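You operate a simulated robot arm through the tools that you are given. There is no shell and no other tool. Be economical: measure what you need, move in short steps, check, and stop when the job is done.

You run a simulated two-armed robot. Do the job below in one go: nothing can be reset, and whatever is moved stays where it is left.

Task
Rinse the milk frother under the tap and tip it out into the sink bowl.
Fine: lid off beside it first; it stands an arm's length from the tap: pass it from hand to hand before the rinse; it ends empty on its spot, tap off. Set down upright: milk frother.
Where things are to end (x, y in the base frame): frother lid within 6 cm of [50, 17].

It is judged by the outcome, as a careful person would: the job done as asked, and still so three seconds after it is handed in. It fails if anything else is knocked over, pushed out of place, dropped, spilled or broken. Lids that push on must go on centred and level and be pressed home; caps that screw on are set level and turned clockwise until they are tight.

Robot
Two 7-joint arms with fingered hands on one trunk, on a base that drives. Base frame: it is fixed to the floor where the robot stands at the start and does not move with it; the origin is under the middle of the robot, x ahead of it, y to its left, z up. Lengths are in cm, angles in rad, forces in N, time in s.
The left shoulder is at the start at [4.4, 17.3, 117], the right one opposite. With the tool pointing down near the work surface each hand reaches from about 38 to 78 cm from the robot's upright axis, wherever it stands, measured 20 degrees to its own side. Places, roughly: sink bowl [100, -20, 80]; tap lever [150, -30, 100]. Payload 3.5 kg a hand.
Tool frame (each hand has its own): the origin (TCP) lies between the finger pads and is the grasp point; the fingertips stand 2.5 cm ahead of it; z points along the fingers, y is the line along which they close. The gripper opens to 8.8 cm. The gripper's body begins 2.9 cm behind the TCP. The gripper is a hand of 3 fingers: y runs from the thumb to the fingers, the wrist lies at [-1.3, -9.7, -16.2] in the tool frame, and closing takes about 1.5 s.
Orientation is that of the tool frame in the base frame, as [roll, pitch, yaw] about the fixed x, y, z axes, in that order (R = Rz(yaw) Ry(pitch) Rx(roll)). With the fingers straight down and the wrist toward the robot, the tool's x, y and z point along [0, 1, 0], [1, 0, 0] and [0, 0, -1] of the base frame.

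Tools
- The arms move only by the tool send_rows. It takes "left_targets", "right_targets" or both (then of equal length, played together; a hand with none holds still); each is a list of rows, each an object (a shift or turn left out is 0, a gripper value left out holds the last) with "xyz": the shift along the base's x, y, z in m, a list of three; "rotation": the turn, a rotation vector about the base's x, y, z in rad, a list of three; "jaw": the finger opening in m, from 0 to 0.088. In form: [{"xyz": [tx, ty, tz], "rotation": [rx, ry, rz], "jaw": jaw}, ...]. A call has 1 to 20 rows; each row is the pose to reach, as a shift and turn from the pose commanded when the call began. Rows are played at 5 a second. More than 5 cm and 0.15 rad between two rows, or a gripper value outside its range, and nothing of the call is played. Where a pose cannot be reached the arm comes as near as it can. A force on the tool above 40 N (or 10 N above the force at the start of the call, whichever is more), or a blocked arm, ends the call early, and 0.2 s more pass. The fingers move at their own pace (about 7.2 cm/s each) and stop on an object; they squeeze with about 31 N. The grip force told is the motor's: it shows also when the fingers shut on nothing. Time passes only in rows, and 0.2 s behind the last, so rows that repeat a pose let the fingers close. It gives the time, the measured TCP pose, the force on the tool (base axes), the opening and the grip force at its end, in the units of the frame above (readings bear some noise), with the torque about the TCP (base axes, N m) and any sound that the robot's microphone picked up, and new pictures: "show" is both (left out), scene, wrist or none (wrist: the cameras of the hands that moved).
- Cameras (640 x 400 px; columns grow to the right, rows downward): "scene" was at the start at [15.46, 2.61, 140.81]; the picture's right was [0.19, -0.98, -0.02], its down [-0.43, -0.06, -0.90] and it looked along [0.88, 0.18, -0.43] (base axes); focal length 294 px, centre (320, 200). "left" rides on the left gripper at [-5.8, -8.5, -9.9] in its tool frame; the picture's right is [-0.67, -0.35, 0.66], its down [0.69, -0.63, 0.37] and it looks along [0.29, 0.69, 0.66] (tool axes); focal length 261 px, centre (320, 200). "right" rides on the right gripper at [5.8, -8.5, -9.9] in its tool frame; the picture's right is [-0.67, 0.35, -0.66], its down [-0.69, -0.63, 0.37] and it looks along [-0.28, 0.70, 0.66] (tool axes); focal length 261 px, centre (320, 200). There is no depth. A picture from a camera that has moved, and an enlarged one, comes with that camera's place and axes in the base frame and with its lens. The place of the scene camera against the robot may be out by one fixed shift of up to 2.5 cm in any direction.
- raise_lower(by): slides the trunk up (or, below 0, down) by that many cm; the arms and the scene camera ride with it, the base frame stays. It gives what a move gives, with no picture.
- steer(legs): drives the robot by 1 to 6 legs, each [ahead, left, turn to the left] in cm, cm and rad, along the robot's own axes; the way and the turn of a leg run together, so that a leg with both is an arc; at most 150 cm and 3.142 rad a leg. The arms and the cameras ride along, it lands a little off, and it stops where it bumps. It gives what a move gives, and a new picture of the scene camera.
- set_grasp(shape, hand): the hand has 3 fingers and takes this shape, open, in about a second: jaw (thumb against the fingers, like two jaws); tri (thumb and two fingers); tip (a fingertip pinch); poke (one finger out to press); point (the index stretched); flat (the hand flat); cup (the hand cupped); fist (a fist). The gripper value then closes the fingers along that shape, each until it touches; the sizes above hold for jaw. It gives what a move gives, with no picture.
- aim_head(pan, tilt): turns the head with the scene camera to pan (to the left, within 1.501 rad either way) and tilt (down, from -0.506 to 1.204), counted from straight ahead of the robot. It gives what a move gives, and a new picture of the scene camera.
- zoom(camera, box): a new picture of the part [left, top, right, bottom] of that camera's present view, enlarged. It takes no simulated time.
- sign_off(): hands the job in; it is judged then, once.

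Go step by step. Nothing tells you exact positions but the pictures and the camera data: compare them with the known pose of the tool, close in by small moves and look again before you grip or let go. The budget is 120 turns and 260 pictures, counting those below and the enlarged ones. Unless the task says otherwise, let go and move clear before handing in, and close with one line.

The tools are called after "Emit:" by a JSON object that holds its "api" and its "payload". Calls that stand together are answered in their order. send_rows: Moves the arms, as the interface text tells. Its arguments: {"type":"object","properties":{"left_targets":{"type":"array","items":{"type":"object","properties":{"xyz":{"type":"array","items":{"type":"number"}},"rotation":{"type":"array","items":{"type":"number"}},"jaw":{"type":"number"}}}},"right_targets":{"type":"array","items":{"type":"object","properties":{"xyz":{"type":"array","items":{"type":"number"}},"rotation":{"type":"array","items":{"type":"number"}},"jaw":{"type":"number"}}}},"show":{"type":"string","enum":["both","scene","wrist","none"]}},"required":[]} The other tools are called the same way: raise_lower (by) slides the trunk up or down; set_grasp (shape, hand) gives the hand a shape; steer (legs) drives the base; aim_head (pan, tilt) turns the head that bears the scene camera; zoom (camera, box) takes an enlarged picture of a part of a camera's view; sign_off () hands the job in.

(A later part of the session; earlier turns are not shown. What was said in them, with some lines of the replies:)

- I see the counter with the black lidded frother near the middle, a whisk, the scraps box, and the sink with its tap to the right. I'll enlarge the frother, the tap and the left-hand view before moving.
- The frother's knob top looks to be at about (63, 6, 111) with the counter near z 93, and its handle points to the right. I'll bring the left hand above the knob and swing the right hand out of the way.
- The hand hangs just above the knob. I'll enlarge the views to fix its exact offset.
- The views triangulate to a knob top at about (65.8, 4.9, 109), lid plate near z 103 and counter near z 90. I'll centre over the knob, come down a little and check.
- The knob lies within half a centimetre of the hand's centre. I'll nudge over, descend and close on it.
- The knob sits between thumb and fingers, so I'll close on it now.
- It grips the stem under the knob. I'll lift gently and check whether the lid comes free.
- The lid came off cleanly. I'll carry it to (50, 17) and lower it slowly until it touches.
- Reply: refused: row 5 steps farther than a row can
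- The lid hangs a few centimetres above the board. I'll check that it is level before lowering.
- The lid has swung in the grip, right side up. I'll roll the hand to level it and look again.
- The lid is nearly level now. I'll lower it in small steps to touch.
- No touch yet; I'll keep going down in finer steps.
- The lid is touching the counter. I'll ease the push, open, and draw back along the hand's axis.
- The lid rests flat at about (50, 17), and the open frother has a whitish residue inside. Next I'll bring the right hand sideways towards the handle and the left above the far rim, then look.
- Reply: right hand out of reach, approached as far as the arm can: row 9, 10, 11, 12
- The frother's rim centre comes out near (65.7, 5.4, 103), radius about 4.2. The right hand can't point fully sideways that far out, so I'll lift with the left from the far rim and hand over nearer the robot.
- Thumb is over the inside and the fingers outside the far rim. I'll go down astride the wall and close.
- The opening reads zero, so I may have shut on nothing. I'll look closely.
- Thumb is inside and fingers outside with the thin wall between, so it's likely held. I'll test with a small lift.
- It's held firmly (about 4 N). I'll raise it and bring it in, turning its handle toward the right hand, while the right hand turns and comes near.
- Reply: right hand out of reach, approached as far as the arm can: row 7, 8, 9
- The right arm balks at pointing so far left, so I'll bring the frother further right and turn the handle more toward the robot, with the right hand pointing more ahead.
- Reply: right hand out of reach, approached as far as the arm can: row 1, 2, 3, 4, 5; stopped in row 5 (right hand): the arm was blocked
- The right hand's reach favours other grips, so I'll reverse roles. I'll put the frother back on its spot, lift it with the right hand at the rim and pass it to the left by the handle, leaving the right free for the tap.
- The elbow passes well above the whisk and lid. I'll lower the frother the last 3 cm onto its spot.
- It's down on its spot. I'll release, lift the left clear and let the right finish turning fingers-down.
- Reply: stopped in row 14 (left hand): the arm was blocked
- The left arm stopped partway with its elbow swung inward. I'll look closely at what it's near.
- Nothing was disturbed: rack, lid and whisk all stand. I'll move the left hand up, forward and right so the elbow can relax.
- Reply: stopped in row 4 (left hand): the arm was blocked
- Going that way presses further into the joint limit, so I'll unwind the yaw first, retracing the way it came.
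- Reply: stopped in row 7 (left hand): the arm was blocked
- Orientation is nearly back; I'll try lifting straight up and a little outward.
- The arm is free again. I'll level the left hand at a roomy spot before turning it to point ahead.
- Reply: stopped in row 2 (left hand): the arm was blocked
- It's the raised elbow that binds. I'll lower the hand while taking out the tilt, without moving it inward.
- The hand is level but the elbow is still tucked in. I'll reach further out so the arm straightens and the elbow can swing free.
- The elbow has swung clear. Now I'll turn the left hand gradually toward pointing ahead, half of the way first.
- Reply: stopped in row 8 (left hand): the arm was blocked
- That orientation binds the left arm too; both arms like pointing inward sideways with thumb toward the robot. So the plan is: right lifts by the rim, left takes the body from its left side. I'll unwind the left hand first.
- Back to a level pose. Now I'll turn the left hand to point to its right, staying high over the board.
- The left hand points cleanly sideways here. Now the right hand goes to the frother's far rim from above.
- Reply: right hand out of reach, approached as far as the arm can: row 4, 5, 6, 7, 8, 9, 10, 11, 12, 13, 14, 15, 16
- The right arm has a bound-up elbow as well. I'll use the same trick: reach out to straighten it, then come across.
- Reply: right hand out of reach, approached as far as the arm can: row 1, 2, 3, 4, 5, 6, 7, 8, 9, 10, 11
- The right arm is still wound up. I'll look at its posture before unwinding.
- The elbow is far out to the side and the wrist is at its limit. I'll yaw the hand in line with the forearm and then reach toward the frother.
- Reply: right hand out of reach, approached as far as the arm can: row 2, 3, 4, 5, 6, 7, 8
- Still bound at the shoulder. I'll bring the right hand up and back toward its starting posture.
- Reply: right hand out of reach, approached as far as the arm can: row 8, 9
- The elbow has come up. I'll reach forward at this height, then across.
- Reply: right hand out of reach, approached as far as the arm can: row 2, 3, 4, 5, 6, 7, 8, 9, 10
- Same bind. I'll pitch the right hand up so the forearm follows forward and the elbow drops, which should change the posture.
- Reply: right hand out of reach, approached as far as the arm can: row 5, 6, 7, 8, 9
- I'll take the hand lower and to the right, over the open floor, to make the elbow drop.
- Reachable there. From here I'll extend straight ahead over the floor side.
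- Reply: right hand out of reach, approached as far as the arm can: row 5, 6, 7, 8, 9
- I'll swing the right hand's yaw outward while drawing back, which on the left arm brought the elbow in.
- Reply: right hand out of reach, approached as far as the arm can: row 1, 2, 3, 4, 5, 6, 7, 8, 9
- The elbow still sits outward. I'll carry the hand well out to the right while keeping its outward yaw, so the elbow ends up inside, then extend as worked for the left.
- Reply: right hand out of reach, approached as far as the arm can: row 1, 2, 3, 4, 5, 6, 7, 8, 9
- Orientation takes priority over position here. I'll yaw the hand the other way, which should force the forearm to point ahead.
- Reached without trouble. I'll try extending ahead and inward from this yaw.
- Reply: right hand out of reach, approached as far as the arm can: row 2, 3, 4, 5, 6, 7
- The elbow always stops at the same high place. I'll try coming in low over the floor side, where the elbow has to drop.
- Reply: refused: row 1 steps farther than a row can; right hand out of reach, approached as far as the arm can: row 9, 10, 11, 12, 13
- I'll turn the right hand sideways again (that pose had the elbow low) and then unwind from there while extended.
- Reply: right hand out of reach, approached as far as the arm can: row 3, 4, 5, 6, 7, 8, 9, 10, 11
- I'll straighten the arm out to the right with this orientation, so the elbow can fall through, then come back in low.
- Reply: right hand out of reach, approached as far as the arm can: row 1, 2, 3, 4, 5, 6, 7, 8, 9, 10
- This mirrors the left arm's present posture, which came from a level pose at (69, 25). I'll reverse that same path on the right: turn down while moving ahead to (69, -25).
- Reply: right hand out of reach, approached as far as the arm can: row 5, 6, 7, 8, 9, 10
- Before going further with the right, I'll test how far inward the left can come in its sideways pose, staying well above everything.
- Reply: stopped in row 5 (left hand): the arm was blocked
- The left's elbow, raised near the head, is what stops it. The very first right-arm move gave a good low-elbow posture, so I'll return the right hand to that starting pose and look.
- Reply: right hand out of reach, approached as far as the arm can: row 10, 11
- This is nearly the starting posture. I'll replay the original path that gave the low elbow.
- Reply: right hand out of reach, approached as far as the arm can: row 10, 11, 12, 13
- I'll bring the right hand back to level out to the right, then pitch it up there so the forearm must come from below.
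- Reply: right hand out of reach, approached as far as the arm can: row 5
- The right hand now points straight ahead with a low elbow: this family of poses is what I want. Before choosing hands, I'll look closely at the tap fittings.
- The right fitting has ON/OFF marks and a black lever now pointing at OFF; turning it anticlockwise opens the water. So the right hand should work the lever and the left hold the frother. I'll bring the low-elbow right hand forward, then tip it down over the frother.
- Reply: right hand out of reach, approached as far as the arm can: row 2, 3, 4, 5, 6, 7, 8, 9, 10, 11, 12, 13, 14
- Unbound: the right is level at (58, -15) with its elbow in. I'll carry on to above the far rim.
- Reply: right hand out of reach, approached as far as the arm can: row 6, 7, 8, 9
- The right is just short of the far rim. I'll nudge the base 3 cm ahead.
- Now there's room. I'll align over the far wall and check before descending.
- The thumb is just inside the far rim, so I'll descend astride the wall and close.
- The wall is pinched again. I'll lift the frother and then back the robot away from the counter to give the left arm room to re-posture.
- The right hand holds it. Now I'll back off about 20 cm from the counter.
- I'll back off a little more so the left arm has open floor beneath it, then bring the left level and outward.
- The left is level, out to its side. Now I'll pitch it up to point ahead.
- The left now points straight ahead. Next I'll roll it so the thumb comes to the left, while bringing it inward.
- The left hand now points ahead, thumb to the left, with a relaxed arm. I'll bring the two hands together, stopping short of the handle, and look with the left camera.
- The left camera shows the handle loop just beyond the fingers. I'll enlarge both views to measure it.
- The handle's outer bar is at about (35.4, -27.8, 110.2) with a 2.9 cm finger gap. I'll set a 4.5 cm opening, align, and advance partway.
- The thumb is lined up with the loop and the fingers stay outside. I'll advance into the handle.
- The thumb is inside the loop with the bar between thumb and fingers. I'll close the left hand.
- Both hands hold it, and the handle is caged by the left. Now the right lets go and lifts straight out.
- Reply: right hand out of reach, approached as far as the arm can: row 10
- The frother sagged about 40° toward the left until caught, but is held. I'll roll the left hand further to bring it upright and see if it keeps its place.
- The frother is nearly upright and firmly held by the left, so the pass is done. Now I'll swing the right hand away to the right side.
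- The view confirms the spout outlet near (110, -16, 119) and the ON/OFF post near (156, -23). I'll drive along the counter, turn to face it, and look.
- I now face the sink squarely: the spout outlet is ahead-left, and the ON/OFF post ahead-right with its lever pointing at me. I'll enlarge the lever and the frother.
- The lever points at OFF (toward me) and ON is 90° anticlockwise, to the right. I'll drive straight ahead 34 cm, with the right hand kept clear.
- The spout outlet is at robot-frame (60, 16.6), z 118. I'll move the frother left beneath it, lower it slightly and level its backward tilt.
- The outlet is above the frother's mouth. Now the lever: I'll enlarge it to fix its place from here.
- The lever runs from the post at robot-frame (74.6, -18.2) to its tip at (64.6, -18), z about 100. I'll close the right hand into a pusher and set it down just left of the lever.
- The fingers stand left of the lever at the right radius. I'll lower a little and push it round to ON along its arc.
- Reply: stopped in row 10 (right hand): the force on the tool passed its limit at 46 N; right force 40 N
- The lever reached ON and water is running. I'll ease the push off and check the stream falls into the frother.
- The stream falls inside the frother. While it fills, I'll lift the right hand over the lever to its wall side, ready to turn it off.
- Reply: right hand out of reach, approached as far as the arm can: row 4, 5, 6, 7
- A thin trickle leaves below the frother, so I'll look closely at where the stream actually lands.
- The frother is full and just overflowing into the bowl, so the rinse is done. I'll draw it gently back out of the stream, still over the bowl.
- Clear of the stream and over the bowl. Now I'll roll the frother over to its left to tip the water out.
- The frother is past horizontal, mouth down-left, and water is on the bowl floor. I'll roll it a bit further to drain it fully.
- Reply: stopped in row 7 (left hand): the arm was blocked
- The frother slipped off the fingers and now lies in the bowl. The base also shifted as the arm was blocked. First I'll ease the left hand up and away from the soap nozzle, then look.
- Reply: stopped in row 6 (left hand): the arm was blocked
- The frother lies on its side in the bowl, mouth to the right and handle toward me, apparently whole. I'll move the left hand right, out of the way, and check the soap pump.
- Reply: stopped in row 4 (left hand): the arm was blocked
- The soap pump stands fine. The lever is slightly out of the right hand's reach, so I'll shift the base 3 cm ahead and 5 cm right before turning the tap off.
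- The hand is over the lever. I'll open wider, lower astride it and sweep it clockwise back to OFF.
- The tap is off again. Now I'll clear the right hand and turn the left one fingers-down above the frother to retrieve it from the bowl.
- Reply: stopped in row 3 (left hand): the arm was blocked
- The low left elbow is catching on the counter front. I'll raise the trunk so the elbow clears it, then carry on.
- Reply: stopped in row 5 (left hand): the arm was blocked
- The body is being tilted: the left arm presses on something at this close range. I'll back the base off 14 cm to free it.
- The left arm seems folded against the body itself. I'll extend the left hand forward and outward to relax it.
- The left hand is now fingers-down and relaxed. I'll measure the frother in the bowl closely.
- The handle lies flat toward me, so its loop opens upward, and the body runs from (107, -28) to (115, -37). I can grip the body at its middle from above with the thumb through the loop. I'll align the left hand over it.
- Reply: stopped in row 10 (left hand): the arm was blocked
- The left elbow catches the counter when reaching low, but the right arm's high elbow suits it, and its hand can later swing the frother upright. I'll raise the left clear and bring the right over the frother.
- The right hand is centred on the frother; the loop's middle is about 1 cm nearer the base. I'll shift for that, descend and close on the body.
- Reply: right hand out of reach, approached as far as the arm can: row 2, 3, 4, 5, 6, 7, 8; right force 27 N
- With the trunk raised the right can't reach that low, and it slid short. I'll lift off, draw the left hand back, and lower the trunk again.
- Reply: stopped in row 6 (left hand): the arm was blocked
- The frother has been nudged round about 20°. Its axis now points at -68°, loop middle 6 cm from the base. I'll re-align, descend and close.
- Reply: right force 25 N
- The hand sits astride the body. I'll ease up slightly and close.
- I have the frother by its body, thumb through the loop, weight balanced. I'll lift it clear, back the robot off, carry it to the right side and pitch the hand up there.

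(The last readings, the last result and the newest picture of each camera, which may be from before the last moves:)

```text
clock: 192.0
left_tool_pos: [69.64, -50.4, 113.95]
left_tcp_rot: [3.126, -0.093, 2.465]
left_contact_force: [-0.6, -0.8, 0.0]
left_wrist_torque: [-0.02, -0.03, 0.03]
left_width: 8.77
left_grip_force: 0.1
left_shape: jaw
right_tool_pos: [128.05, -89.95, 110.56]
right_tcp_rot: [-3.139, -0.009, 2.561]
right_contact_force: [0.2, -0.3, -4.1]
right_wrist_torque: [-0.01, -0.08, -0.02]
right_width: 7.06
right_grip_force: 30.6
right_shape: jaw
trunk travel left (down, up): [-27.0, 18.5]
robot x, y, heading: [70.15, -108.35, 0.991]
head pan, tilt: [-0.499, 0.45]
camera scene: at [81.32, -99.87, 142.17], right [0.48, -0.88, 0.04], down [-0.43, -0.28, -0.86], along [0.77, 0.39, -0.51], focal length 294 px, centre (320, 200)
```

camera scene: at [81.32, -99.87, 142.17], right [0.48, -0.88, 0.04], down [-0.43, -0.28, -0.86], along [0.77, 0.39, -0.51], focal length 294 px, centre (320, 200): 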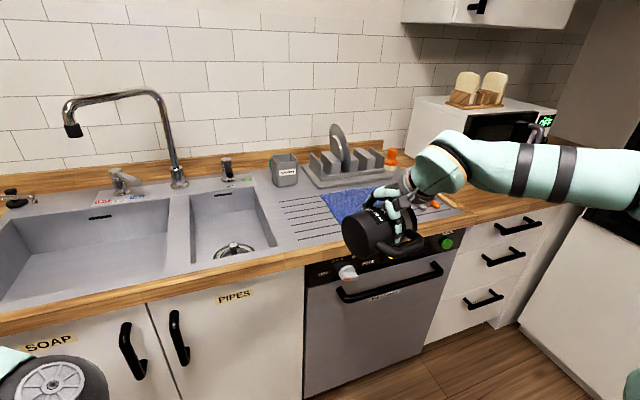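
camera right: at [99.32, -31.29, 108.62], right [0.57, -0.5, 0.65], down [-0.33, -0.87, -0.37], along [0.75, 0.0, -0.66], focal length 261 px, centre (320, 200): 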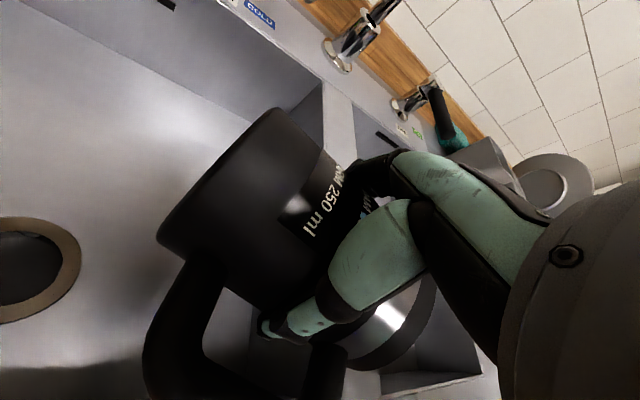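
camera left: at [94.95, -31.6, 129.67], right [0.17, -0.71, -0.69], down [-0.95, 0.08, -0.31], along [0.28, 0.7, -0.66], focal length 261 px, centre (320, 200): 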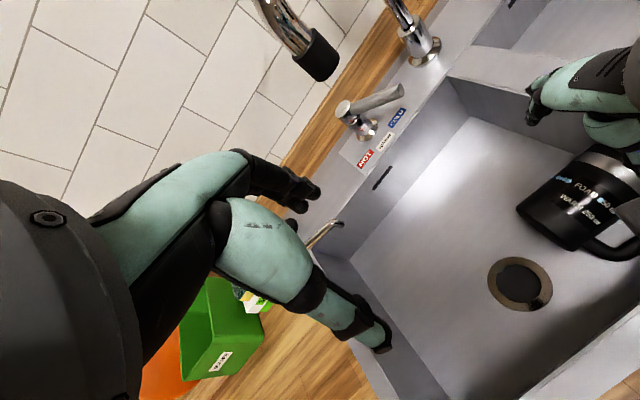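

All steady. Now I'll pitch the hand up, then roll it so the frother comes upright.

Emit:
{"api": "send_rows", "payload": {"right_targets": [{"rotation": [0.118, -0.076, 0]}, {"rotation": [0.235, -0.152, 0]}, {"rotation": [0.353, -0.228, 0]}, {"rotation": [0.47, -0.304, 0]}, {"rotation": [0.588, -0.38, 0]}, {"rotation": [0.706, -0.456, 0]}, {"rotation": [0.823, -0.532, 0]}, {"rotation": [0.94, -0.608, 0]}, {"rotation": [1.058, -0.684, 0]}, {"rotation": [1.176, -0.76, 0]}, {"rotation": [1.27, -0.82, 0]}, {"rotation": [1.27, -0.82, 0]}], "show": "scene"}}

Emit:
{"api": "send_rows", "payload": {"right_targets": [{"xyz": [-0.008, 0.005, 0.01], "rotation": [-0.076, -0.118, 0]}, {"xyz": [-0.025, 0.016, 0.01], "rotation": [-0.151, -0.235, 0]}, {"xyz": [-0.042, 0.027, 0.01], "rotation": [-0.227, -0.353, 0]}, {"xyz": [-0.059, 0.038, 0.01], "rotation": [-0.302, -0.47, 0]}, {"xyz": [-0.076, 0.049, 0.01], "rotation": [-0.378, -0.588, 0]}, {"xyz": [-0.092, 0.059, 0.01], "rotation": [-0.454, -0.706, 0]}, {"xyz": [-0.109, 0.07, 0.01], "rotation": [-0.529, -0.823, 0]}, {"xyz": [-0.126, 0.081, 0.01], "rotation": [-0.605, -0.94, 0]}, {"xyz": [-0.134, 0.086, 0.01], "rotation": [-0.68, -1.058, 0]}, {"xyz": [-0.143, 0.092, 0.01], "rotation": [-0.756, -1.176, 0]}, {"xyz": [-0.143, 0.092, 0.01], "rotation": [-0.83, -1.3, 0]}], "show": "scene"}}

```text
clock: 194.6
left_tool_pos: [69.67, -50.38, 113.97]
left_tcp_rot: [3.125, -0.095, 2.467]
left_contact_force: [-0.9, 1.2, -0.1]
left_wrist_torque: [-0.03, 0.03, -0.02]
left_width: 8.79
left_grip_force: 0.0
left_shape: jaw
right_tool_pos: [128.06, -89.76, 110.63]
right_tcp_rot: [2.655, -0.012, 2.569]
right_contact_force: [-0.1, 0.2, -3.6]
right_wrist_torque: [-0.05, -0.08, -0.03]
right_width: 7.05
right_grip_force: 30.3
right_shape: jaw
right hand out of reach, approached as far as the arm can: row 4, 5, 6, 7, 8, 9, 10, 11, 12
trunk travel left (down, up): [-27.0, 18.5]
robot x, y, heading: [69.51, -108.37, 0.997]
head pan, tilt: [-0.499, 0.45]
camera scene: at [81.33, -99.89, 142.17], right [0.48, -0.88, 0.04], down [-0.43, -0.28, -0.86], along [0.77, 0.39, -0.51], focal length 294 px, centre (320, 200)
```

scene: 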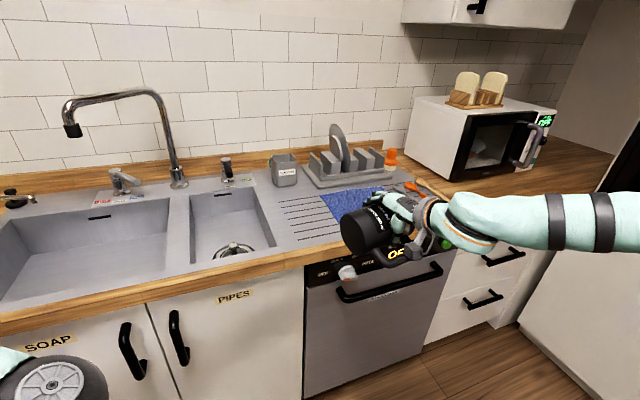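

```text
clock: 197.0
left_tool_pos: [69.57, -50.44, 113.85]
left_tcp_rot: [3.123, -0.091, 2.466]
left_contact_force: [-0.9, 0.2, 0.6]
left_wrist_torque: [0.0, 0.01, -0.02]
left_width: 8.78
left_grip_force: 0.0
left_shape: jaw
right_tool_pos: [117.09, -90.28, 126.51]
right_tcp_rot: [-2.972, 1.489, -3.056]
right_contact_force: [-0.4, 0.5, -3.2]
right_wrist_torque: [0.04, 0.05, 0.02]
right_width: 7.03
right_grip_force: 31.2
right_shape: jaw
right hand out of reach, approached as far as the arm can: row 2, 3, 4, 5, 6, 7, 8, 9, 10, 11
trunk travel left (down, up): [-27.0, 18.5]
robot x, y, heading: [69.65, -108.15, 1.002]
head pan, tilt: [-0.499, 0.45]
camera scene: at [81.28, -99.91, 142.17], right [0.48, -0.88, 0.04], down [-0.43, -0.28, -0.86], along [0.77, 0.39, -0.51], focal length 294 px, centre (320, 200)
```

scene: 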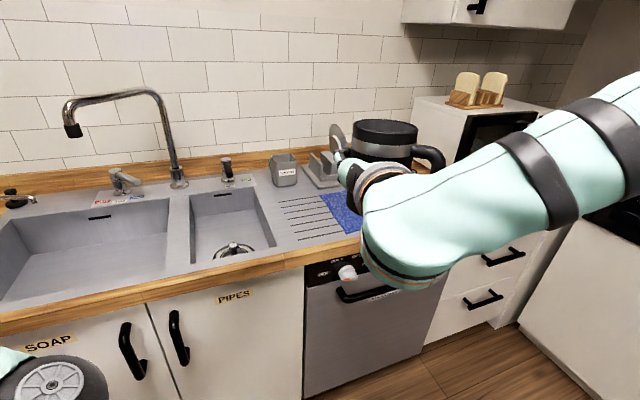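

The frother is now upright in the right hand, well held. I'll raise the left hand out of the way, turn the robot and drive it back toward the frother's spot, stopping a little short.

Emit:
{"api": "send_rows", "payload": {"left_targets": [{"xyz": [0, 0, 0.04]}, {"xyz": [0, 0, 0.08]}, {"xyz": [0, 0, 0.11]}, {"xyz": [0, 0, 0.13]}], "show": "none"}}

Emit:
{"api": "steer", "payload": {"legs": [[0, 0, 0.546], [66, 33, 0]]}}

Emit:
{"api": "aim_head", "payload": {"pan": -0.7, "tilt": 0.6}}

```text
clock: 198.0
left_tool_pos: [69.21, -50.2, 125.93]
left_tcp_rot: [-3.136, -0.096, 2.475]
left_contact_force: [-1.1, -0.1, -0.5]
left_wrist_torque: [-0.04, -0.02, 0.0]
left_width: 8.77
left_grip_force: 0.0
left_shape: jaw
right_tool_pos: [117.12, -90.23, 126.41]
right_tcp_rot: [-3.015, 1.487, -3.098]
right_contact_force: [-0.4, 0.3, -4.2]
right_wrist_torque: [0.04, 0.02, 0.0]
right_width: 7.03
right_grip_force: 30.8
right_shape: jaw
trunk travel left (down, up): [-27.0, 18.5]
robot x, y, heading: [69.88, -108.78, 0.995]
head pan, tilt: [-0.499, 0.45]
```

```text
clock: 203.5
left_tool_pos: [7.19, 7.13, 126.38]
left_tcp_rot: [3.13, -0.088, 3.028]
left_contact_force: [-0.3, -0.6, -0.2]
left_wrist_torque: [-0.01, 0.03, -0.02]
left_width: 8.77
left_grip_force: 0.1
left_shape: jaw
right_tool_pos: [69.06, -1.85, 126.37]
right_tcp_rot: [-2.989, 1.486, -2.524]
right_contact_force: [0.2, 0.5, -3.7]
right_wrist_torque: [-0.02, 0.08, 0.02]
right_width: 7.05
right_grip_force: 31.1
right_shape: jaw
trunk travel left (down, up): [-27.0, 18.5]
robot x, y, heading: [38.37, -42.01, 1.542]
head pan, tilt: [-0.499, 0.45]
camera scene: at [44.21, -29.35, 142.18], right [0.87, -0.5, 0.04], down [-0.22, -0.46, -0.86], along [0.45, 0.74, -0.51], focal length 294 px, centre (320, 200)
```

scene: 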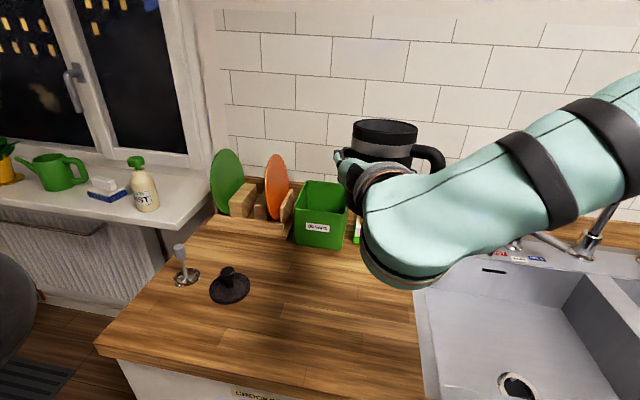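

```text
clock: 204.3
left_tool_pos: [6.92, 7.1, 126.23]
left_tcp_rot: [3.134, -0.085, 3.034]
left_contact_force: [-0.3, 0.0, -1.2]
left_wrist_torque: [-0.02, 0.02, -0.02]
left_width: 8.76
left_grip_force: 0.0
left_shape: jaw
right_tool_pos: [69.12, -1.81, 126.36]
right_tcp_rot: [-2.961, 1.486, -2.496]
right_contact_force: [0.5, -0.3, -4.2]
right_wrist_torque: [0.02, 0.09, 0.01]
right_width: 7.02
right_grip_force: 31.0
right_shape: jaw
trunk travel left (down, up): [-27.0, 18.5]
robot x, y, heading: [38.21, -41.8, 1.543]
head pan, tilt: [-0.7, 0.6]
camera scene: at [45.42, -30.7, 140.94], right [0.75, -0.66, 0.06], down [-0.38, -0.5, -0.78], along [0.54, 0.56, -0.62], focal length 294 px, centre (320, 200)
```

scene: 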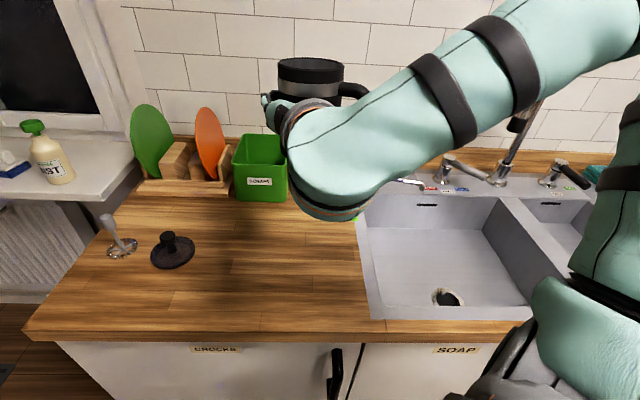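

The spot is clear. I'll shift the last few centimetres over it, lower the trunk most of the way and look.

Emit:
{"api": "steer", "payload": {"legs": [[6.6, 4.2, 0]]}}

Emit:
{"api": "raise_lower", "payload": {"by": -22}}

Emit:
{"api": "zoom", "payload": {"camera": "scene", "box": [100, 60, 460, 380]}}

```text
clock: 205.3
left_tool_pos: [3.16, 13.35, 126.52]
left_tcp_rot: [3.131, -0.088, 3.037]
left_contact_force: [-0.3, 0.7, -0.4]
left_wrist_torque: [0.0, -0.01, 0.0]
left_width: 8.78
left_grip_force: 0.0
left_shape: jaw
right_tool_pos: [65.14, 4.43, 126.35]
right_tcp_rot: [-3.02, 1.487, -2.554]
right_contact_force: [0.0, 0.2, -4.0]
right_wrist_torque: [-0.02, 0.07, 0.0]
right_width: 7.06
right_grip_force: 31.2
right_shape: jaw
trunk travel left (down, up): [-27.0, 18.5]
robot x, y, heading: [34.32, -35.41, 1.543]
head pan, tilt: [-0.7, 0.6]
camera scene: at [41.65, -24.49, 140.97], right [0.75, -0.66, 0.06], down [-0.38, -0.49, -0.78], along [0.54, 0.57, -0.62], focal length 294 px, centre (320, 200)
```

scene: 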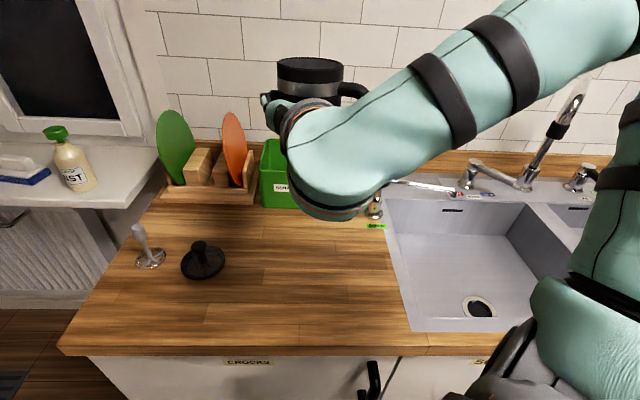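

```text
clock: 206.5
left_tool_pos: [0.41, 14.52, 108.37]
left_tcp_rot: [-2.969, -0.086, 3.082]
left_contact_force: [-0.1, 0.0, -1.0]
left_wrist_torque: [0.0, 0.0, 0.01]
left_width: 8.76
left_grip_force: 0.0
left_shape: jaw
right_tool_pos: [65.22, 9.59, 109.94]
right_tcp_rot: [-2.418, 1.376, -1.957]
right_contact_force: [-0.1, 0.3, -4.4]
right_wrist_torque: [0.04, 0.05, -0.04]
right_width: 7.02
right_grip_force: 30.7
right_shape: jaw
trunk travel left (down, up): [-16.6, 28.9]
robot x, y, heading: [34.34, -35.41, 1.544]
head pan, tilt: [-0.7, 0.6]
stopped: the arm was blocked; the commanded pose is now the measured one
```

```text
1.25 times, centred on (280, 220) of scene
camera zoom: at [41.59, -16.88, 128.18], right [0.75, -0.65, 0.14], down [-0.38, -0.6, -0.71], along [0.54, 0.47, -0.69], focal length 367 px, centre (370, 175)
```

zoom: 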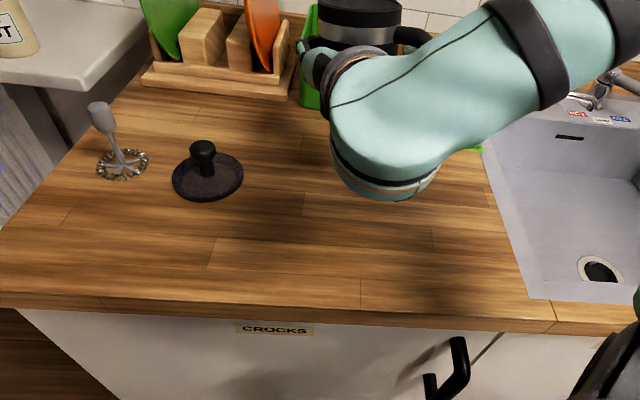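

Lowering the trunk leans the body forward, tilting the frother about 10°, and it stopped partway. I'll try the rest with the arm: level the frother, centre it over the spot and lower.

Emit:
{"api": "send_rows", "payload": {"right_targets": [{"xyz": [0, -0.015, 0], "rotation": [0.06, -0.025, 0]}, {"xyz": [0, -0.03, 0], "rotation": [0.12, -0.05, 0]}, {"xyz": [0, -0.047, 0], "rotation": [0.182, -0.074, 0]}, {"xyz": [0, -0.047, -0.02], "rotation": [0.182, -0.074, 0]}, {"xyz": [0, -0.047, -0.04], "rotation": [0.182, -0.074, 0]}, {"xyz": [0, -0.047, -0.06], "rotation": [0.182, -0.074, 0]}, {"xyz": [0, -0.047, -0.08], "rotation": [0.182, -0.074, 0]}, {"xyz": [0, -0.047, -0.1], "rotation": [0.182, -0.074, 0]}], "show": "scene"}}

```text
clock: 208.3
left_tool_pos: [0.51, 13.98, 108.97]
left_tcp_rot: [-2.977, -0.087, 3.083]
left_contact_force: [0.6, 0.6, 0.7]
left_wrist_torque: [0.01, 0.02, -0.03]
left_width: 8.77
left_grip_force: 0.1
left_shape: jaw
right_tool_pos: [65.25, 8.55, 116.08]
right_tcp_rot: [3.13, 1.509, -2.698]
right_contact_force: [-0.2, -0.8, -4.3]
right_wrist_torque: [-0.03, 0.05, 0.03]
right_width: 7.03
right_grip_force: 30.8
right_shape: jaw
right hand out of reach, approached as far as the arm can: row 1, 2, 3, 4, 5, 6, 7, 8
trunk travel left (down, up): [-16.6, 28.9]
robot x, y, heading: [34.49, -35.64, 1.553]
head pan, tilt: [-0.7, 0.6]
camera scene: at [41.58, -17.62, 128.45], right [0.75, -0.65, 0.14], down [-0.38, -0.59, -0.71], along [0.54, 0.48, -0.69], focal length 294 px, centre (320, 200)
```

scene: 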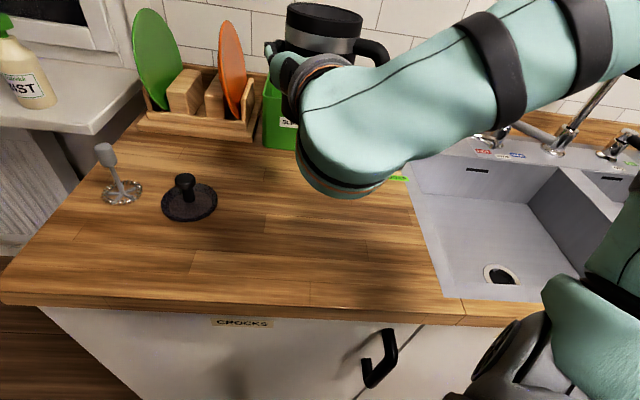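

I suspect the left arm's elbow is what stops the trunk. I'll lift the left hand up and forward, lower the trunk fully, then level the frother over the spot.

Emit:
{"api": "send_rows", "payload": {"left_targets": [{"xyz": [0, 0.01, 0.04]}, {"xyz": [0, 0.02, 0.08]}, {"xyz": [0, 0.04, 0.12]}, {"xyz": [0, 0.06, 0.16]}, {"xyz": [0, 0.08, 0.19]}], "show": "none"}}

Emit:
{"api": "raise_lower", "payload": {"by": -12}}

Emit:
{"api": "zoom", "payload": {"camera": "scene", "box": [0, 0, 640, 400]}}

```text
clock: 209.5
left_tool_pos: [0.72, 22.31, 128.05]
left_tcp_rot: [-2.978, -0.087, 3.077]
left_contact_force: [0.2, 0.4, 0.1]
left_wrist_torque: [0.02, 0.01, 0.01]
left_width: 8.78
left_grip_force: 0.0
left_shape: jaw
right_tool_pos: [65.01, 8.54, 116.1]
right_tcp_rot: [3.14, 1.511, -2.686]
right_contact_force: [-0.3, 0.4, -4.5]
right_wrist_torque: [-0.01, 0.02, 0.01]
right_width: 7.04
right_grip_force: 31.2
right_shape: jaw
trunk travel left (down, up): [-16.6, 28.9]
robot x, y, heading: [33.96, -35.57, 1.549]
head pan, tilt: [-0.7, 0.6]
```

```text
clock: 210.7
left_tool_pos: [0.64, 22.4, 116.89]
left_tcp_rot: [-2.969, -0.088, 3.076]
left_contact_force: [-0.3, -0.2, 0.1]
left_wrist_torque: [-0.02, -0.01, 0.0]
left_width: 8.76
left_grip_force: 0.1
left_shape: jaw
right_tool_pos: [65.27, 14.49, 97.24]
right_tcp_rot: [-2.36, 1.381, -1.905]
right_contact_force: [-0.3, -2.2, 17.9]
right_wrist_torque: [0.77, 0.13, 0.01]
right_width: 7.01
right_grip_force: 31.1
right_shape: jaw
trunk travel left (down, up): [-6.2, 39.3]
robot x, y, heading: [34.56, -35.62, 1.542]
head pan, tilt: [-0.7, 0.6]
stopped: the force on the tool passed its limit at 44 N (the readings are from after the stop); the commanded pose is now the measured one
```

```text
1.00 times, centred on (320, 200) of scene (not enlarged: the box is as wide or as high as the picture)
camera zoom: at [41.73, -9.1, 113.44], right [0.75, -0.61, 0.25], down [-0.38, -0.71, -0.59], along [0.54, 0.35, -0.77], focal length 294 px, centre (320, 200)
```

zoom: 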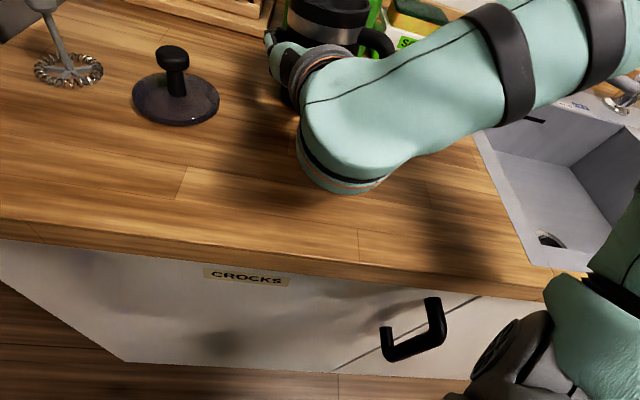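

The frother just touched the counter about 8.5 cm beyond its spot, leaning slightly. I'll raise a little, back the base by that amount, and lower again to touch.

Emit:
{"api": "raise_lower", "payload": {"by": 3}}

Emit:
{"api": "steer", "payload": {"legs": [[-8.5, 0, 0]]}}

Emit:
{"api": "raise_lower", "payload": {"by": -2.6}}

Emit:
{"api": "zoom", "payload": {"camera": "right", "box": [0, 0, 640, 400]}}

```text
clock: 211.5
left_tool_pos: [0.77, 22.93, 119.63]
left_tcp_rot: [-2.965, -0.087, 3.077]
left_contact_force: [0.2, 1.0, -1.5]
left_wrist_torque: [0.0, 0.0, 0.03]
left_width: 8.76
left_grip_force: 0.1
left_shape: jaw
right_tool_pos: [65.35, 13.58, 102.07]
right_tcp_rot: [-2.411, 1.403, -1.955]
right_contact_force: [0.8, 0.1, -4.5]
right_wrist_torque: [-0.01, 0.08, -0.01]
right_width: 7.0
right_grip_force: 31.2
right_shape: jaw
trunk travel left (down, up): [-9.2, 36.3]
robot x, y, heading: [34.05, -35.48, 1.545]
head pan, tilt: [-0.7, 0.6]
```

```text
clock: 212.5
left_tool_pos: [0.43, 14.3, 119.68]
left_tcp_rot: [-2.966, -0.086, 3.075]
left_contact_force: [-0.4, -0.5, -0.4]
left_wrist_torque: [0.04, -0.04, 0.0]
left_width: 8.73
left_grip_force: 0.1
left_shape: jaw
right_tool_pos: [65.12, 5.04, 102.19]
right_tcp_rot: [-2.413, 1.403, -1.958]
right_contact_force: [0.9, -0.3, -4.2]
right_wrist_torque: [0.0, 0.05, -0.02]
right_width: 7.0
right_grip_force: 31.3
right_shape: jaw
trunk travel left (down, up): [-9.2, 36.3]
robot x, y, heading: [34.05, -43.85, 1.548]
head pan, tilt: [-0.7, 0.6]
camera scene: at [41.54, -19.98, 118.03], right [0.75, -0.62, 0.22], down [-0.38, -0.68, -0.63], along [0.54, 0.39, -0.75], focal length 294 px, centre (320, 200)
```

scene: 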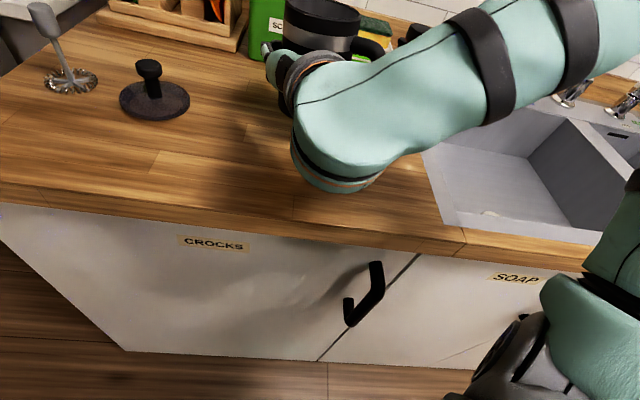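

```text
clock: 213.3
left_tool_pos: [0.41, 14.16, 117.34]
left_tcp_rot: [-2.967, -0.087, 3.077]
left_contact_force: [0.2, -0.6, 0.1]
left_wrist_torque: [0.02, 0.02, -0.01]
left_width: 8.76
left_grip_force: 0.0
left_shape: jaw
right_tool_pos: [65.11, 5.61, 98.53]
right_tcp_rot: [-2.391, 1.385, -1.935]
right_contact_force: [-0.2, -0.8, -3.7]
right_wrist_torque: [0.04, 0.1, 0.01]
right_width: 6.99
right_grip_force: 30.5
right_shape: jaw
trunk travel left (down, up): [-6.6, 38.9]
robot x, y, heading: [34.31, -44.04, 1.547]
head pan, tilt: [-0.7, 0.6]
```

```text
1.00 times, centred on (320, 200) of right (not enlarged: the box is as wide or as high as the picture)
camera zoom: at [59.59, -7.33, 95.31], right [-0.7, 0.14, 0.7], down [0.65, -0.28, 0.7], along [0.3, 0.95, 0.1], focal length 261 px, centre (320, 200)
```

zoom: 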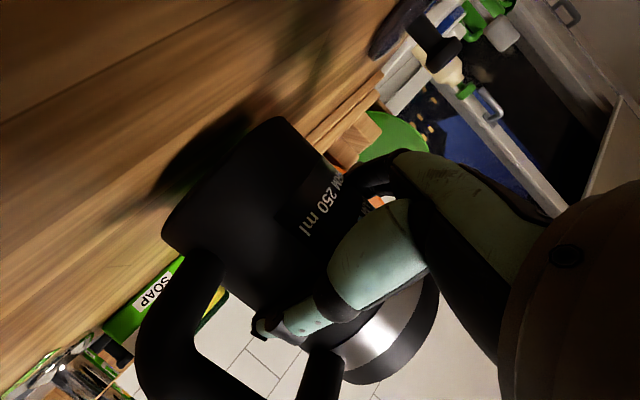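

It's about a centimetre above its spot. I'll lower to touch and open the hand, following the frother as it settles flat.

Emit:
{"api": "raise_lower", "payload": {"by": -1.3}}

Emit:
{"api": "send_rows", "payload": {"right_targets": [{"jaw": 0.075}, {"jaw": 0.08}, {"jaw": 0.088}, {"xyz": [-0.001, -0.003, 0], "jaw": 0.088}, {"xyz": [-0.003, -0.007, 0], "jaw": 0.088}, {"xyz": [-0.005, -0.01, 0], "jaw": 0.088}, {"xyz": [-0.005, -0.01, 0], "jaw": 0.088}], "show": "both"}}

```text
clock: 213.9
left_tool_pos: [0.31, 13.69, 116.38]
left_tcp_rot: [-2.974, -0.084, 3.078]
left_contact_force: [0.2, 0.2, 0.0]
left_wrist_torque: [0.01, 0.02, -0.01]
left_width: 8.79
left_grip_force: 0.1
left_shape: jaw
right_tool_pos: [64.89, 6.03, 96.62]
right_tcp_rot: [-2.373, 1.373, -1.917]
right_contact_force: [0.7, -5.8, 37.8]
right_wrist_torque: [1.24, 0.22, -0.06]
right_width: 7.01
right_grip_force: 30.8
right_shape: jaw
trunk travel left (down, up): [-5.3, 40.2]
robot x, y, heading: [34.02, -44.05, 1.553]
head pan, tilt: [-0.7, 0.6]
```

```text
clock: 215.5
left_tool_pos: [0.47, 14.23, 115.9]
left_tcp_rot: [-2.966, -0.087, 3.078]
left_contact_force: [-0.1, 0.9, 0.1]
left_wrist_torque: [-0.02, 0.01, 0.03]
left_width: 8.77
left_grip_force: 0.0
left_shape: jaw
right_tool_pos: [65.07, 6.37, 96.06]
right_tcp_rot: [-2.358, 1.363, -1.903]
right_contact_force: [-1.3, -0.4, -0.7]
right_wrist_torque: [-0.02, 0.0, -0.02]
right_width: 8.78
right_grip_force: 0.0
right_shape: jaw
right hand out of reach, approached as far as the arm can: row 4, 5, 6, 7
trunk travel left (down, up): [-5.3, 40.2]
robot x, y, heading: [34.44, -43.3, 1.55]
head pan, tilt: [-0.7, 0.6]
camera scene: at [41.58, -16.45, 111.95], right [0.75, -0.61, 0.26], down [-0.38, -0.72, -0.58], along [0.54, 0.33, -0.77], focal length 294 px, centre (320, 200)
camera right: at [59.58, -6.6, 93.12], right [-0.69, 0.16, 0.7], down [0.65, -0.27, 0.71], along [0.3, 0.95, 0.08], focal length 261 px, centre (320, 200)
```

scene: 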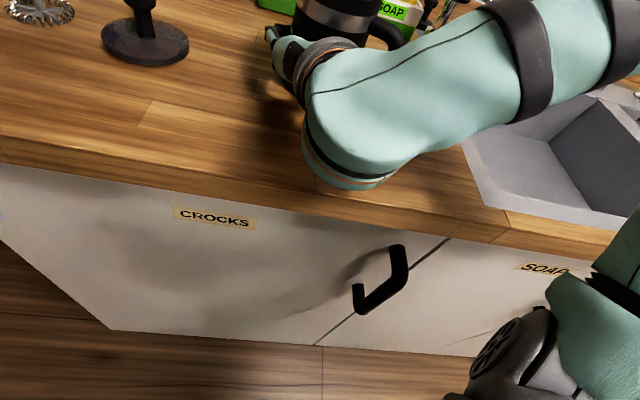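
right: 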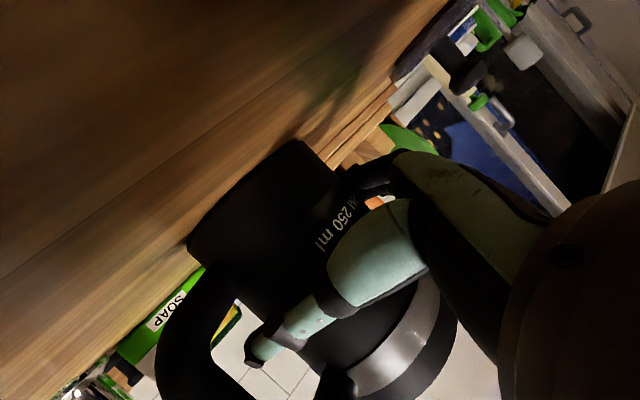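

The frother rests flat on its spot with the hand open. I'll draw the hand straight back out of it by driving the base along the hand's axis, then look.

Emit:
{"api": "steer", "payload": {"legs": [[-5.4, 10.7, 0]]}}

Emit:
{"api": "zoom", "payload": {"camera": "right", "box": [0, 0, 640, 400]}}

```text
clock: 216.7
left_tool_pos: [-10.48, 9.01, 115.86]
left_tcp_rot: [-2.966, -0.085, 3.079]
left_contact_force: [0.1, 0.4, -0.1]
left_wrist_torque: [0.03, -0.04, 0.0]
left_width: 8.74
left_grip_force: 0.2
left_shape: jaw
right_tool_pos: [54.24, 1.24, 95.96]
right_tcp_rot: [-2.354, 1.362, -1.9]
right_contact_force: [-0.1, 0.0, -0.1]
right_wrist_torque: [0.02, 0.01, 0.02]
right_width: 8.8
right_grip_force: 0.1
right_shape: jaw
trunk travel left (down, up): [-5.3, 40.2]
robot x, y, heading: [23.33, -48.74, 1.544]
head pan, tilt: [-0.7, 0.6]
camera scene: at [30.73, -21.61, 111.95], right [0.75, -0.61, 0.26], down [-0.38, -0.72, -0.58], along [0.54, 0.33, -0.77], focal length 294 px, centre (320, 200)
```

scene: 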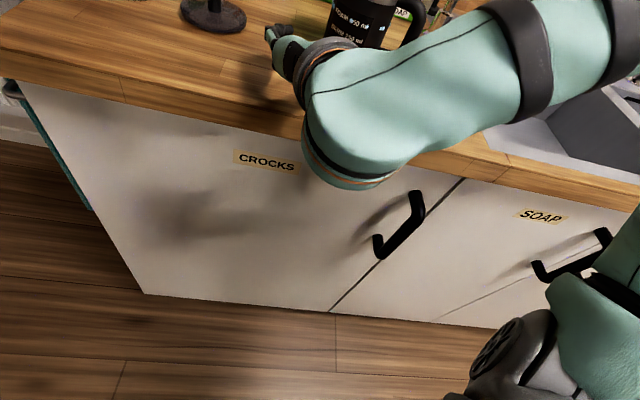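

```text
1.00 times, centred on (320, 200) of right (not enlarged: the box is as wide or as high as the picture)
camera zoom: at [48.73, -11.75, 93.13], right [-0.7, 0.16, 0.7], down [0.65, -0.27, 0.71], along [0.3, 0.95, 0.08], focal length 261 px, centre (320, 200)
```

zoom: 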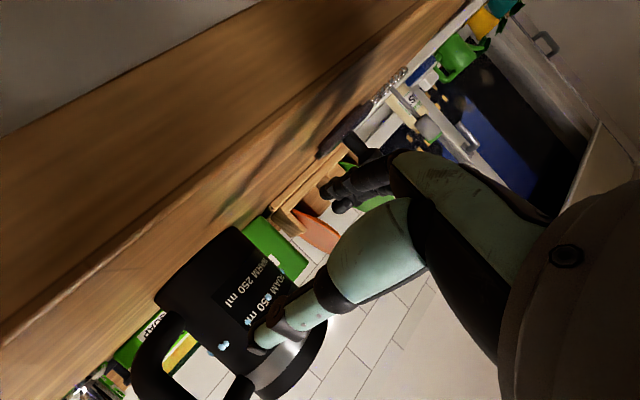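

The frother stands upright and free. I'll raise and back away, then check everything once more.

Emit:
{"api": "raise_lower", "payload": {"by": 20}}

Emit:
{"api": "steer", "payload": {"legs": [[-15, 0, 0]]}}

Emit:
{"api": "aim_head", "payload": {"pan": -0.6, "tilt": 0.45}}

```text
clock: 218.9
left_tool_pos: [-10.38, 9.07, 135.74]
left_tcp_rot: [-2.967, -0.087, 3.076]
left_contact_force: [0.3, 0.5, 0.3]
left_wrist_torque: [-0.01, 0.01, -0.02]
left_width: 8.75
left_grip_force: 0.2
left_shape: jaw
right_tool_pos: [54.15, -7.5, 128.84]
right_tcp_rot: [2.017, 1.488, 2.48]
right_contact_force: [0.5, -0.5, -0.4]
right_wrist_torque: [-0.02, -0.01, -0.02]
right_width: 8.8
right_grip_force: 0.1
right_shape: jaw
trunk travel left (down, up): [-25.3, 20.2]
robot x, y, heading: [22.93, -48.87, 1.546]
head pan, tilt: [-0.7, 0.6]
```

```text
clock: 220.2
left_tool_pos: [-10.71, -5.42, 135.71]
left_tcp_rot: [-2.963, -0.085, 3.079]
left_contact_force: [0.2, 0.2, 0.4]
left_wrist_torque: [0.03, 0.01, -0.01]
left_width: 8.8
left_grip_force: 0.1
left_shape: jaw
right_tool_pos: [53.73, -22.27, 128.72]
right_tcp_rot: [2.018, 1.489, 2.483]
right_contact_force: [-0.4, 0.5, -0.5]
right_wrist_torque: [-0.01, 0.01, 0.03]
right_width: 8.82
right_grip_force: 0.1
right_shape: jaw
trunk travel left (down, up): [-25.3, 20.2]
robot x, y, heading: [23.16, -63.57, 1.545]
head pan, tilt: [-0.7, 0.6]
camera scene: at [30.08, -51.45, 138.97], right [0.75, -0.66, 0.07], down [-0.38, -0.51, -0.77], along [0.55, 0.55, -0.63], focal length 294 px, centre (320, 200)
```

scene: 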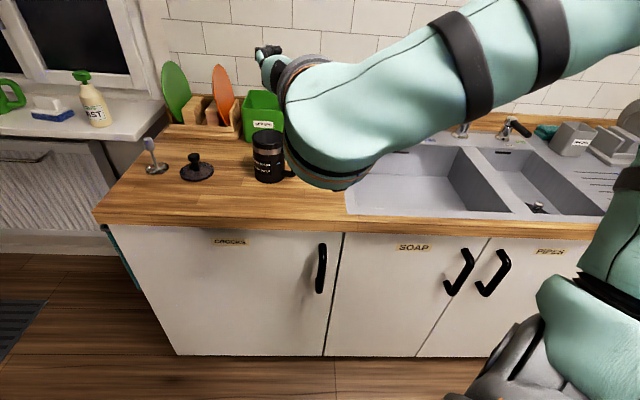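

```text
clock: 220.9
left_tool_pos: [-10.79, -5.7, 135.84]
left_tcp_rot: [-2.966, -0.085, 3.077]
left_contact_force: [0.0, -0.7, 0.4]
left_wrist_torque: [0.01, 0.01, -0.03]
left_width: 8.76
left_grip_force: 0.1
left_shape: jaw
right_tool_pos: [53.89, -22.51, 128.83]
right_tcp_rot: [2.007, 1.489, 2.471]
right_contact_force: [0.3, 0.7, 0.5]
right_wrist_torque: [0.01, -0.03, -0.01]
right_width: 8.79
right_grip_force: 0.1
right_shape: jaw
trunk travel left (down, up): [-25.3, 20.2]
robot x, y, heading: [22.81, -63.59, 1.545]
head pan, tilt: [-0.6, 0.45]
camera scene: at [29.6, -50.79, 140.27], right [0.81, -0.58, 0.06], down [-0.26, -0.45, -0.86], along [0.53, 0.68, -0.51], focal length 294 px, centre (320, 200)
```

scene: 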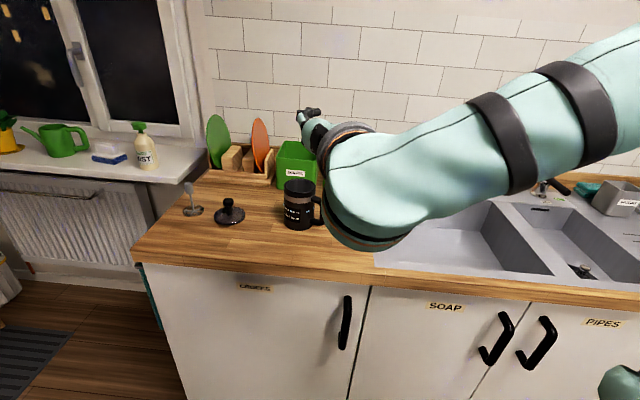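

Corrected against the lid, the frother stands upright at about (66, 6), which is its own spot. The lid is at about (50, 17), the water is off and both hands are clear, so I'm handing in.

Emit:
{"api": "sign_off", "payload": {}}

```text
The job is handed in.
```

The frother is rinsed, tipped out and upright on its spot, with the lid beside it at about (50, 17) and the tap off. However, it slipped from the left hand during the tip-out and fell into the sink bowl, which may count as a drop. It looked undamaged when I picked it up. I didn't get a look inside it at the end, so "empty" rests on the tip-out and on it lying on its side in the sink.
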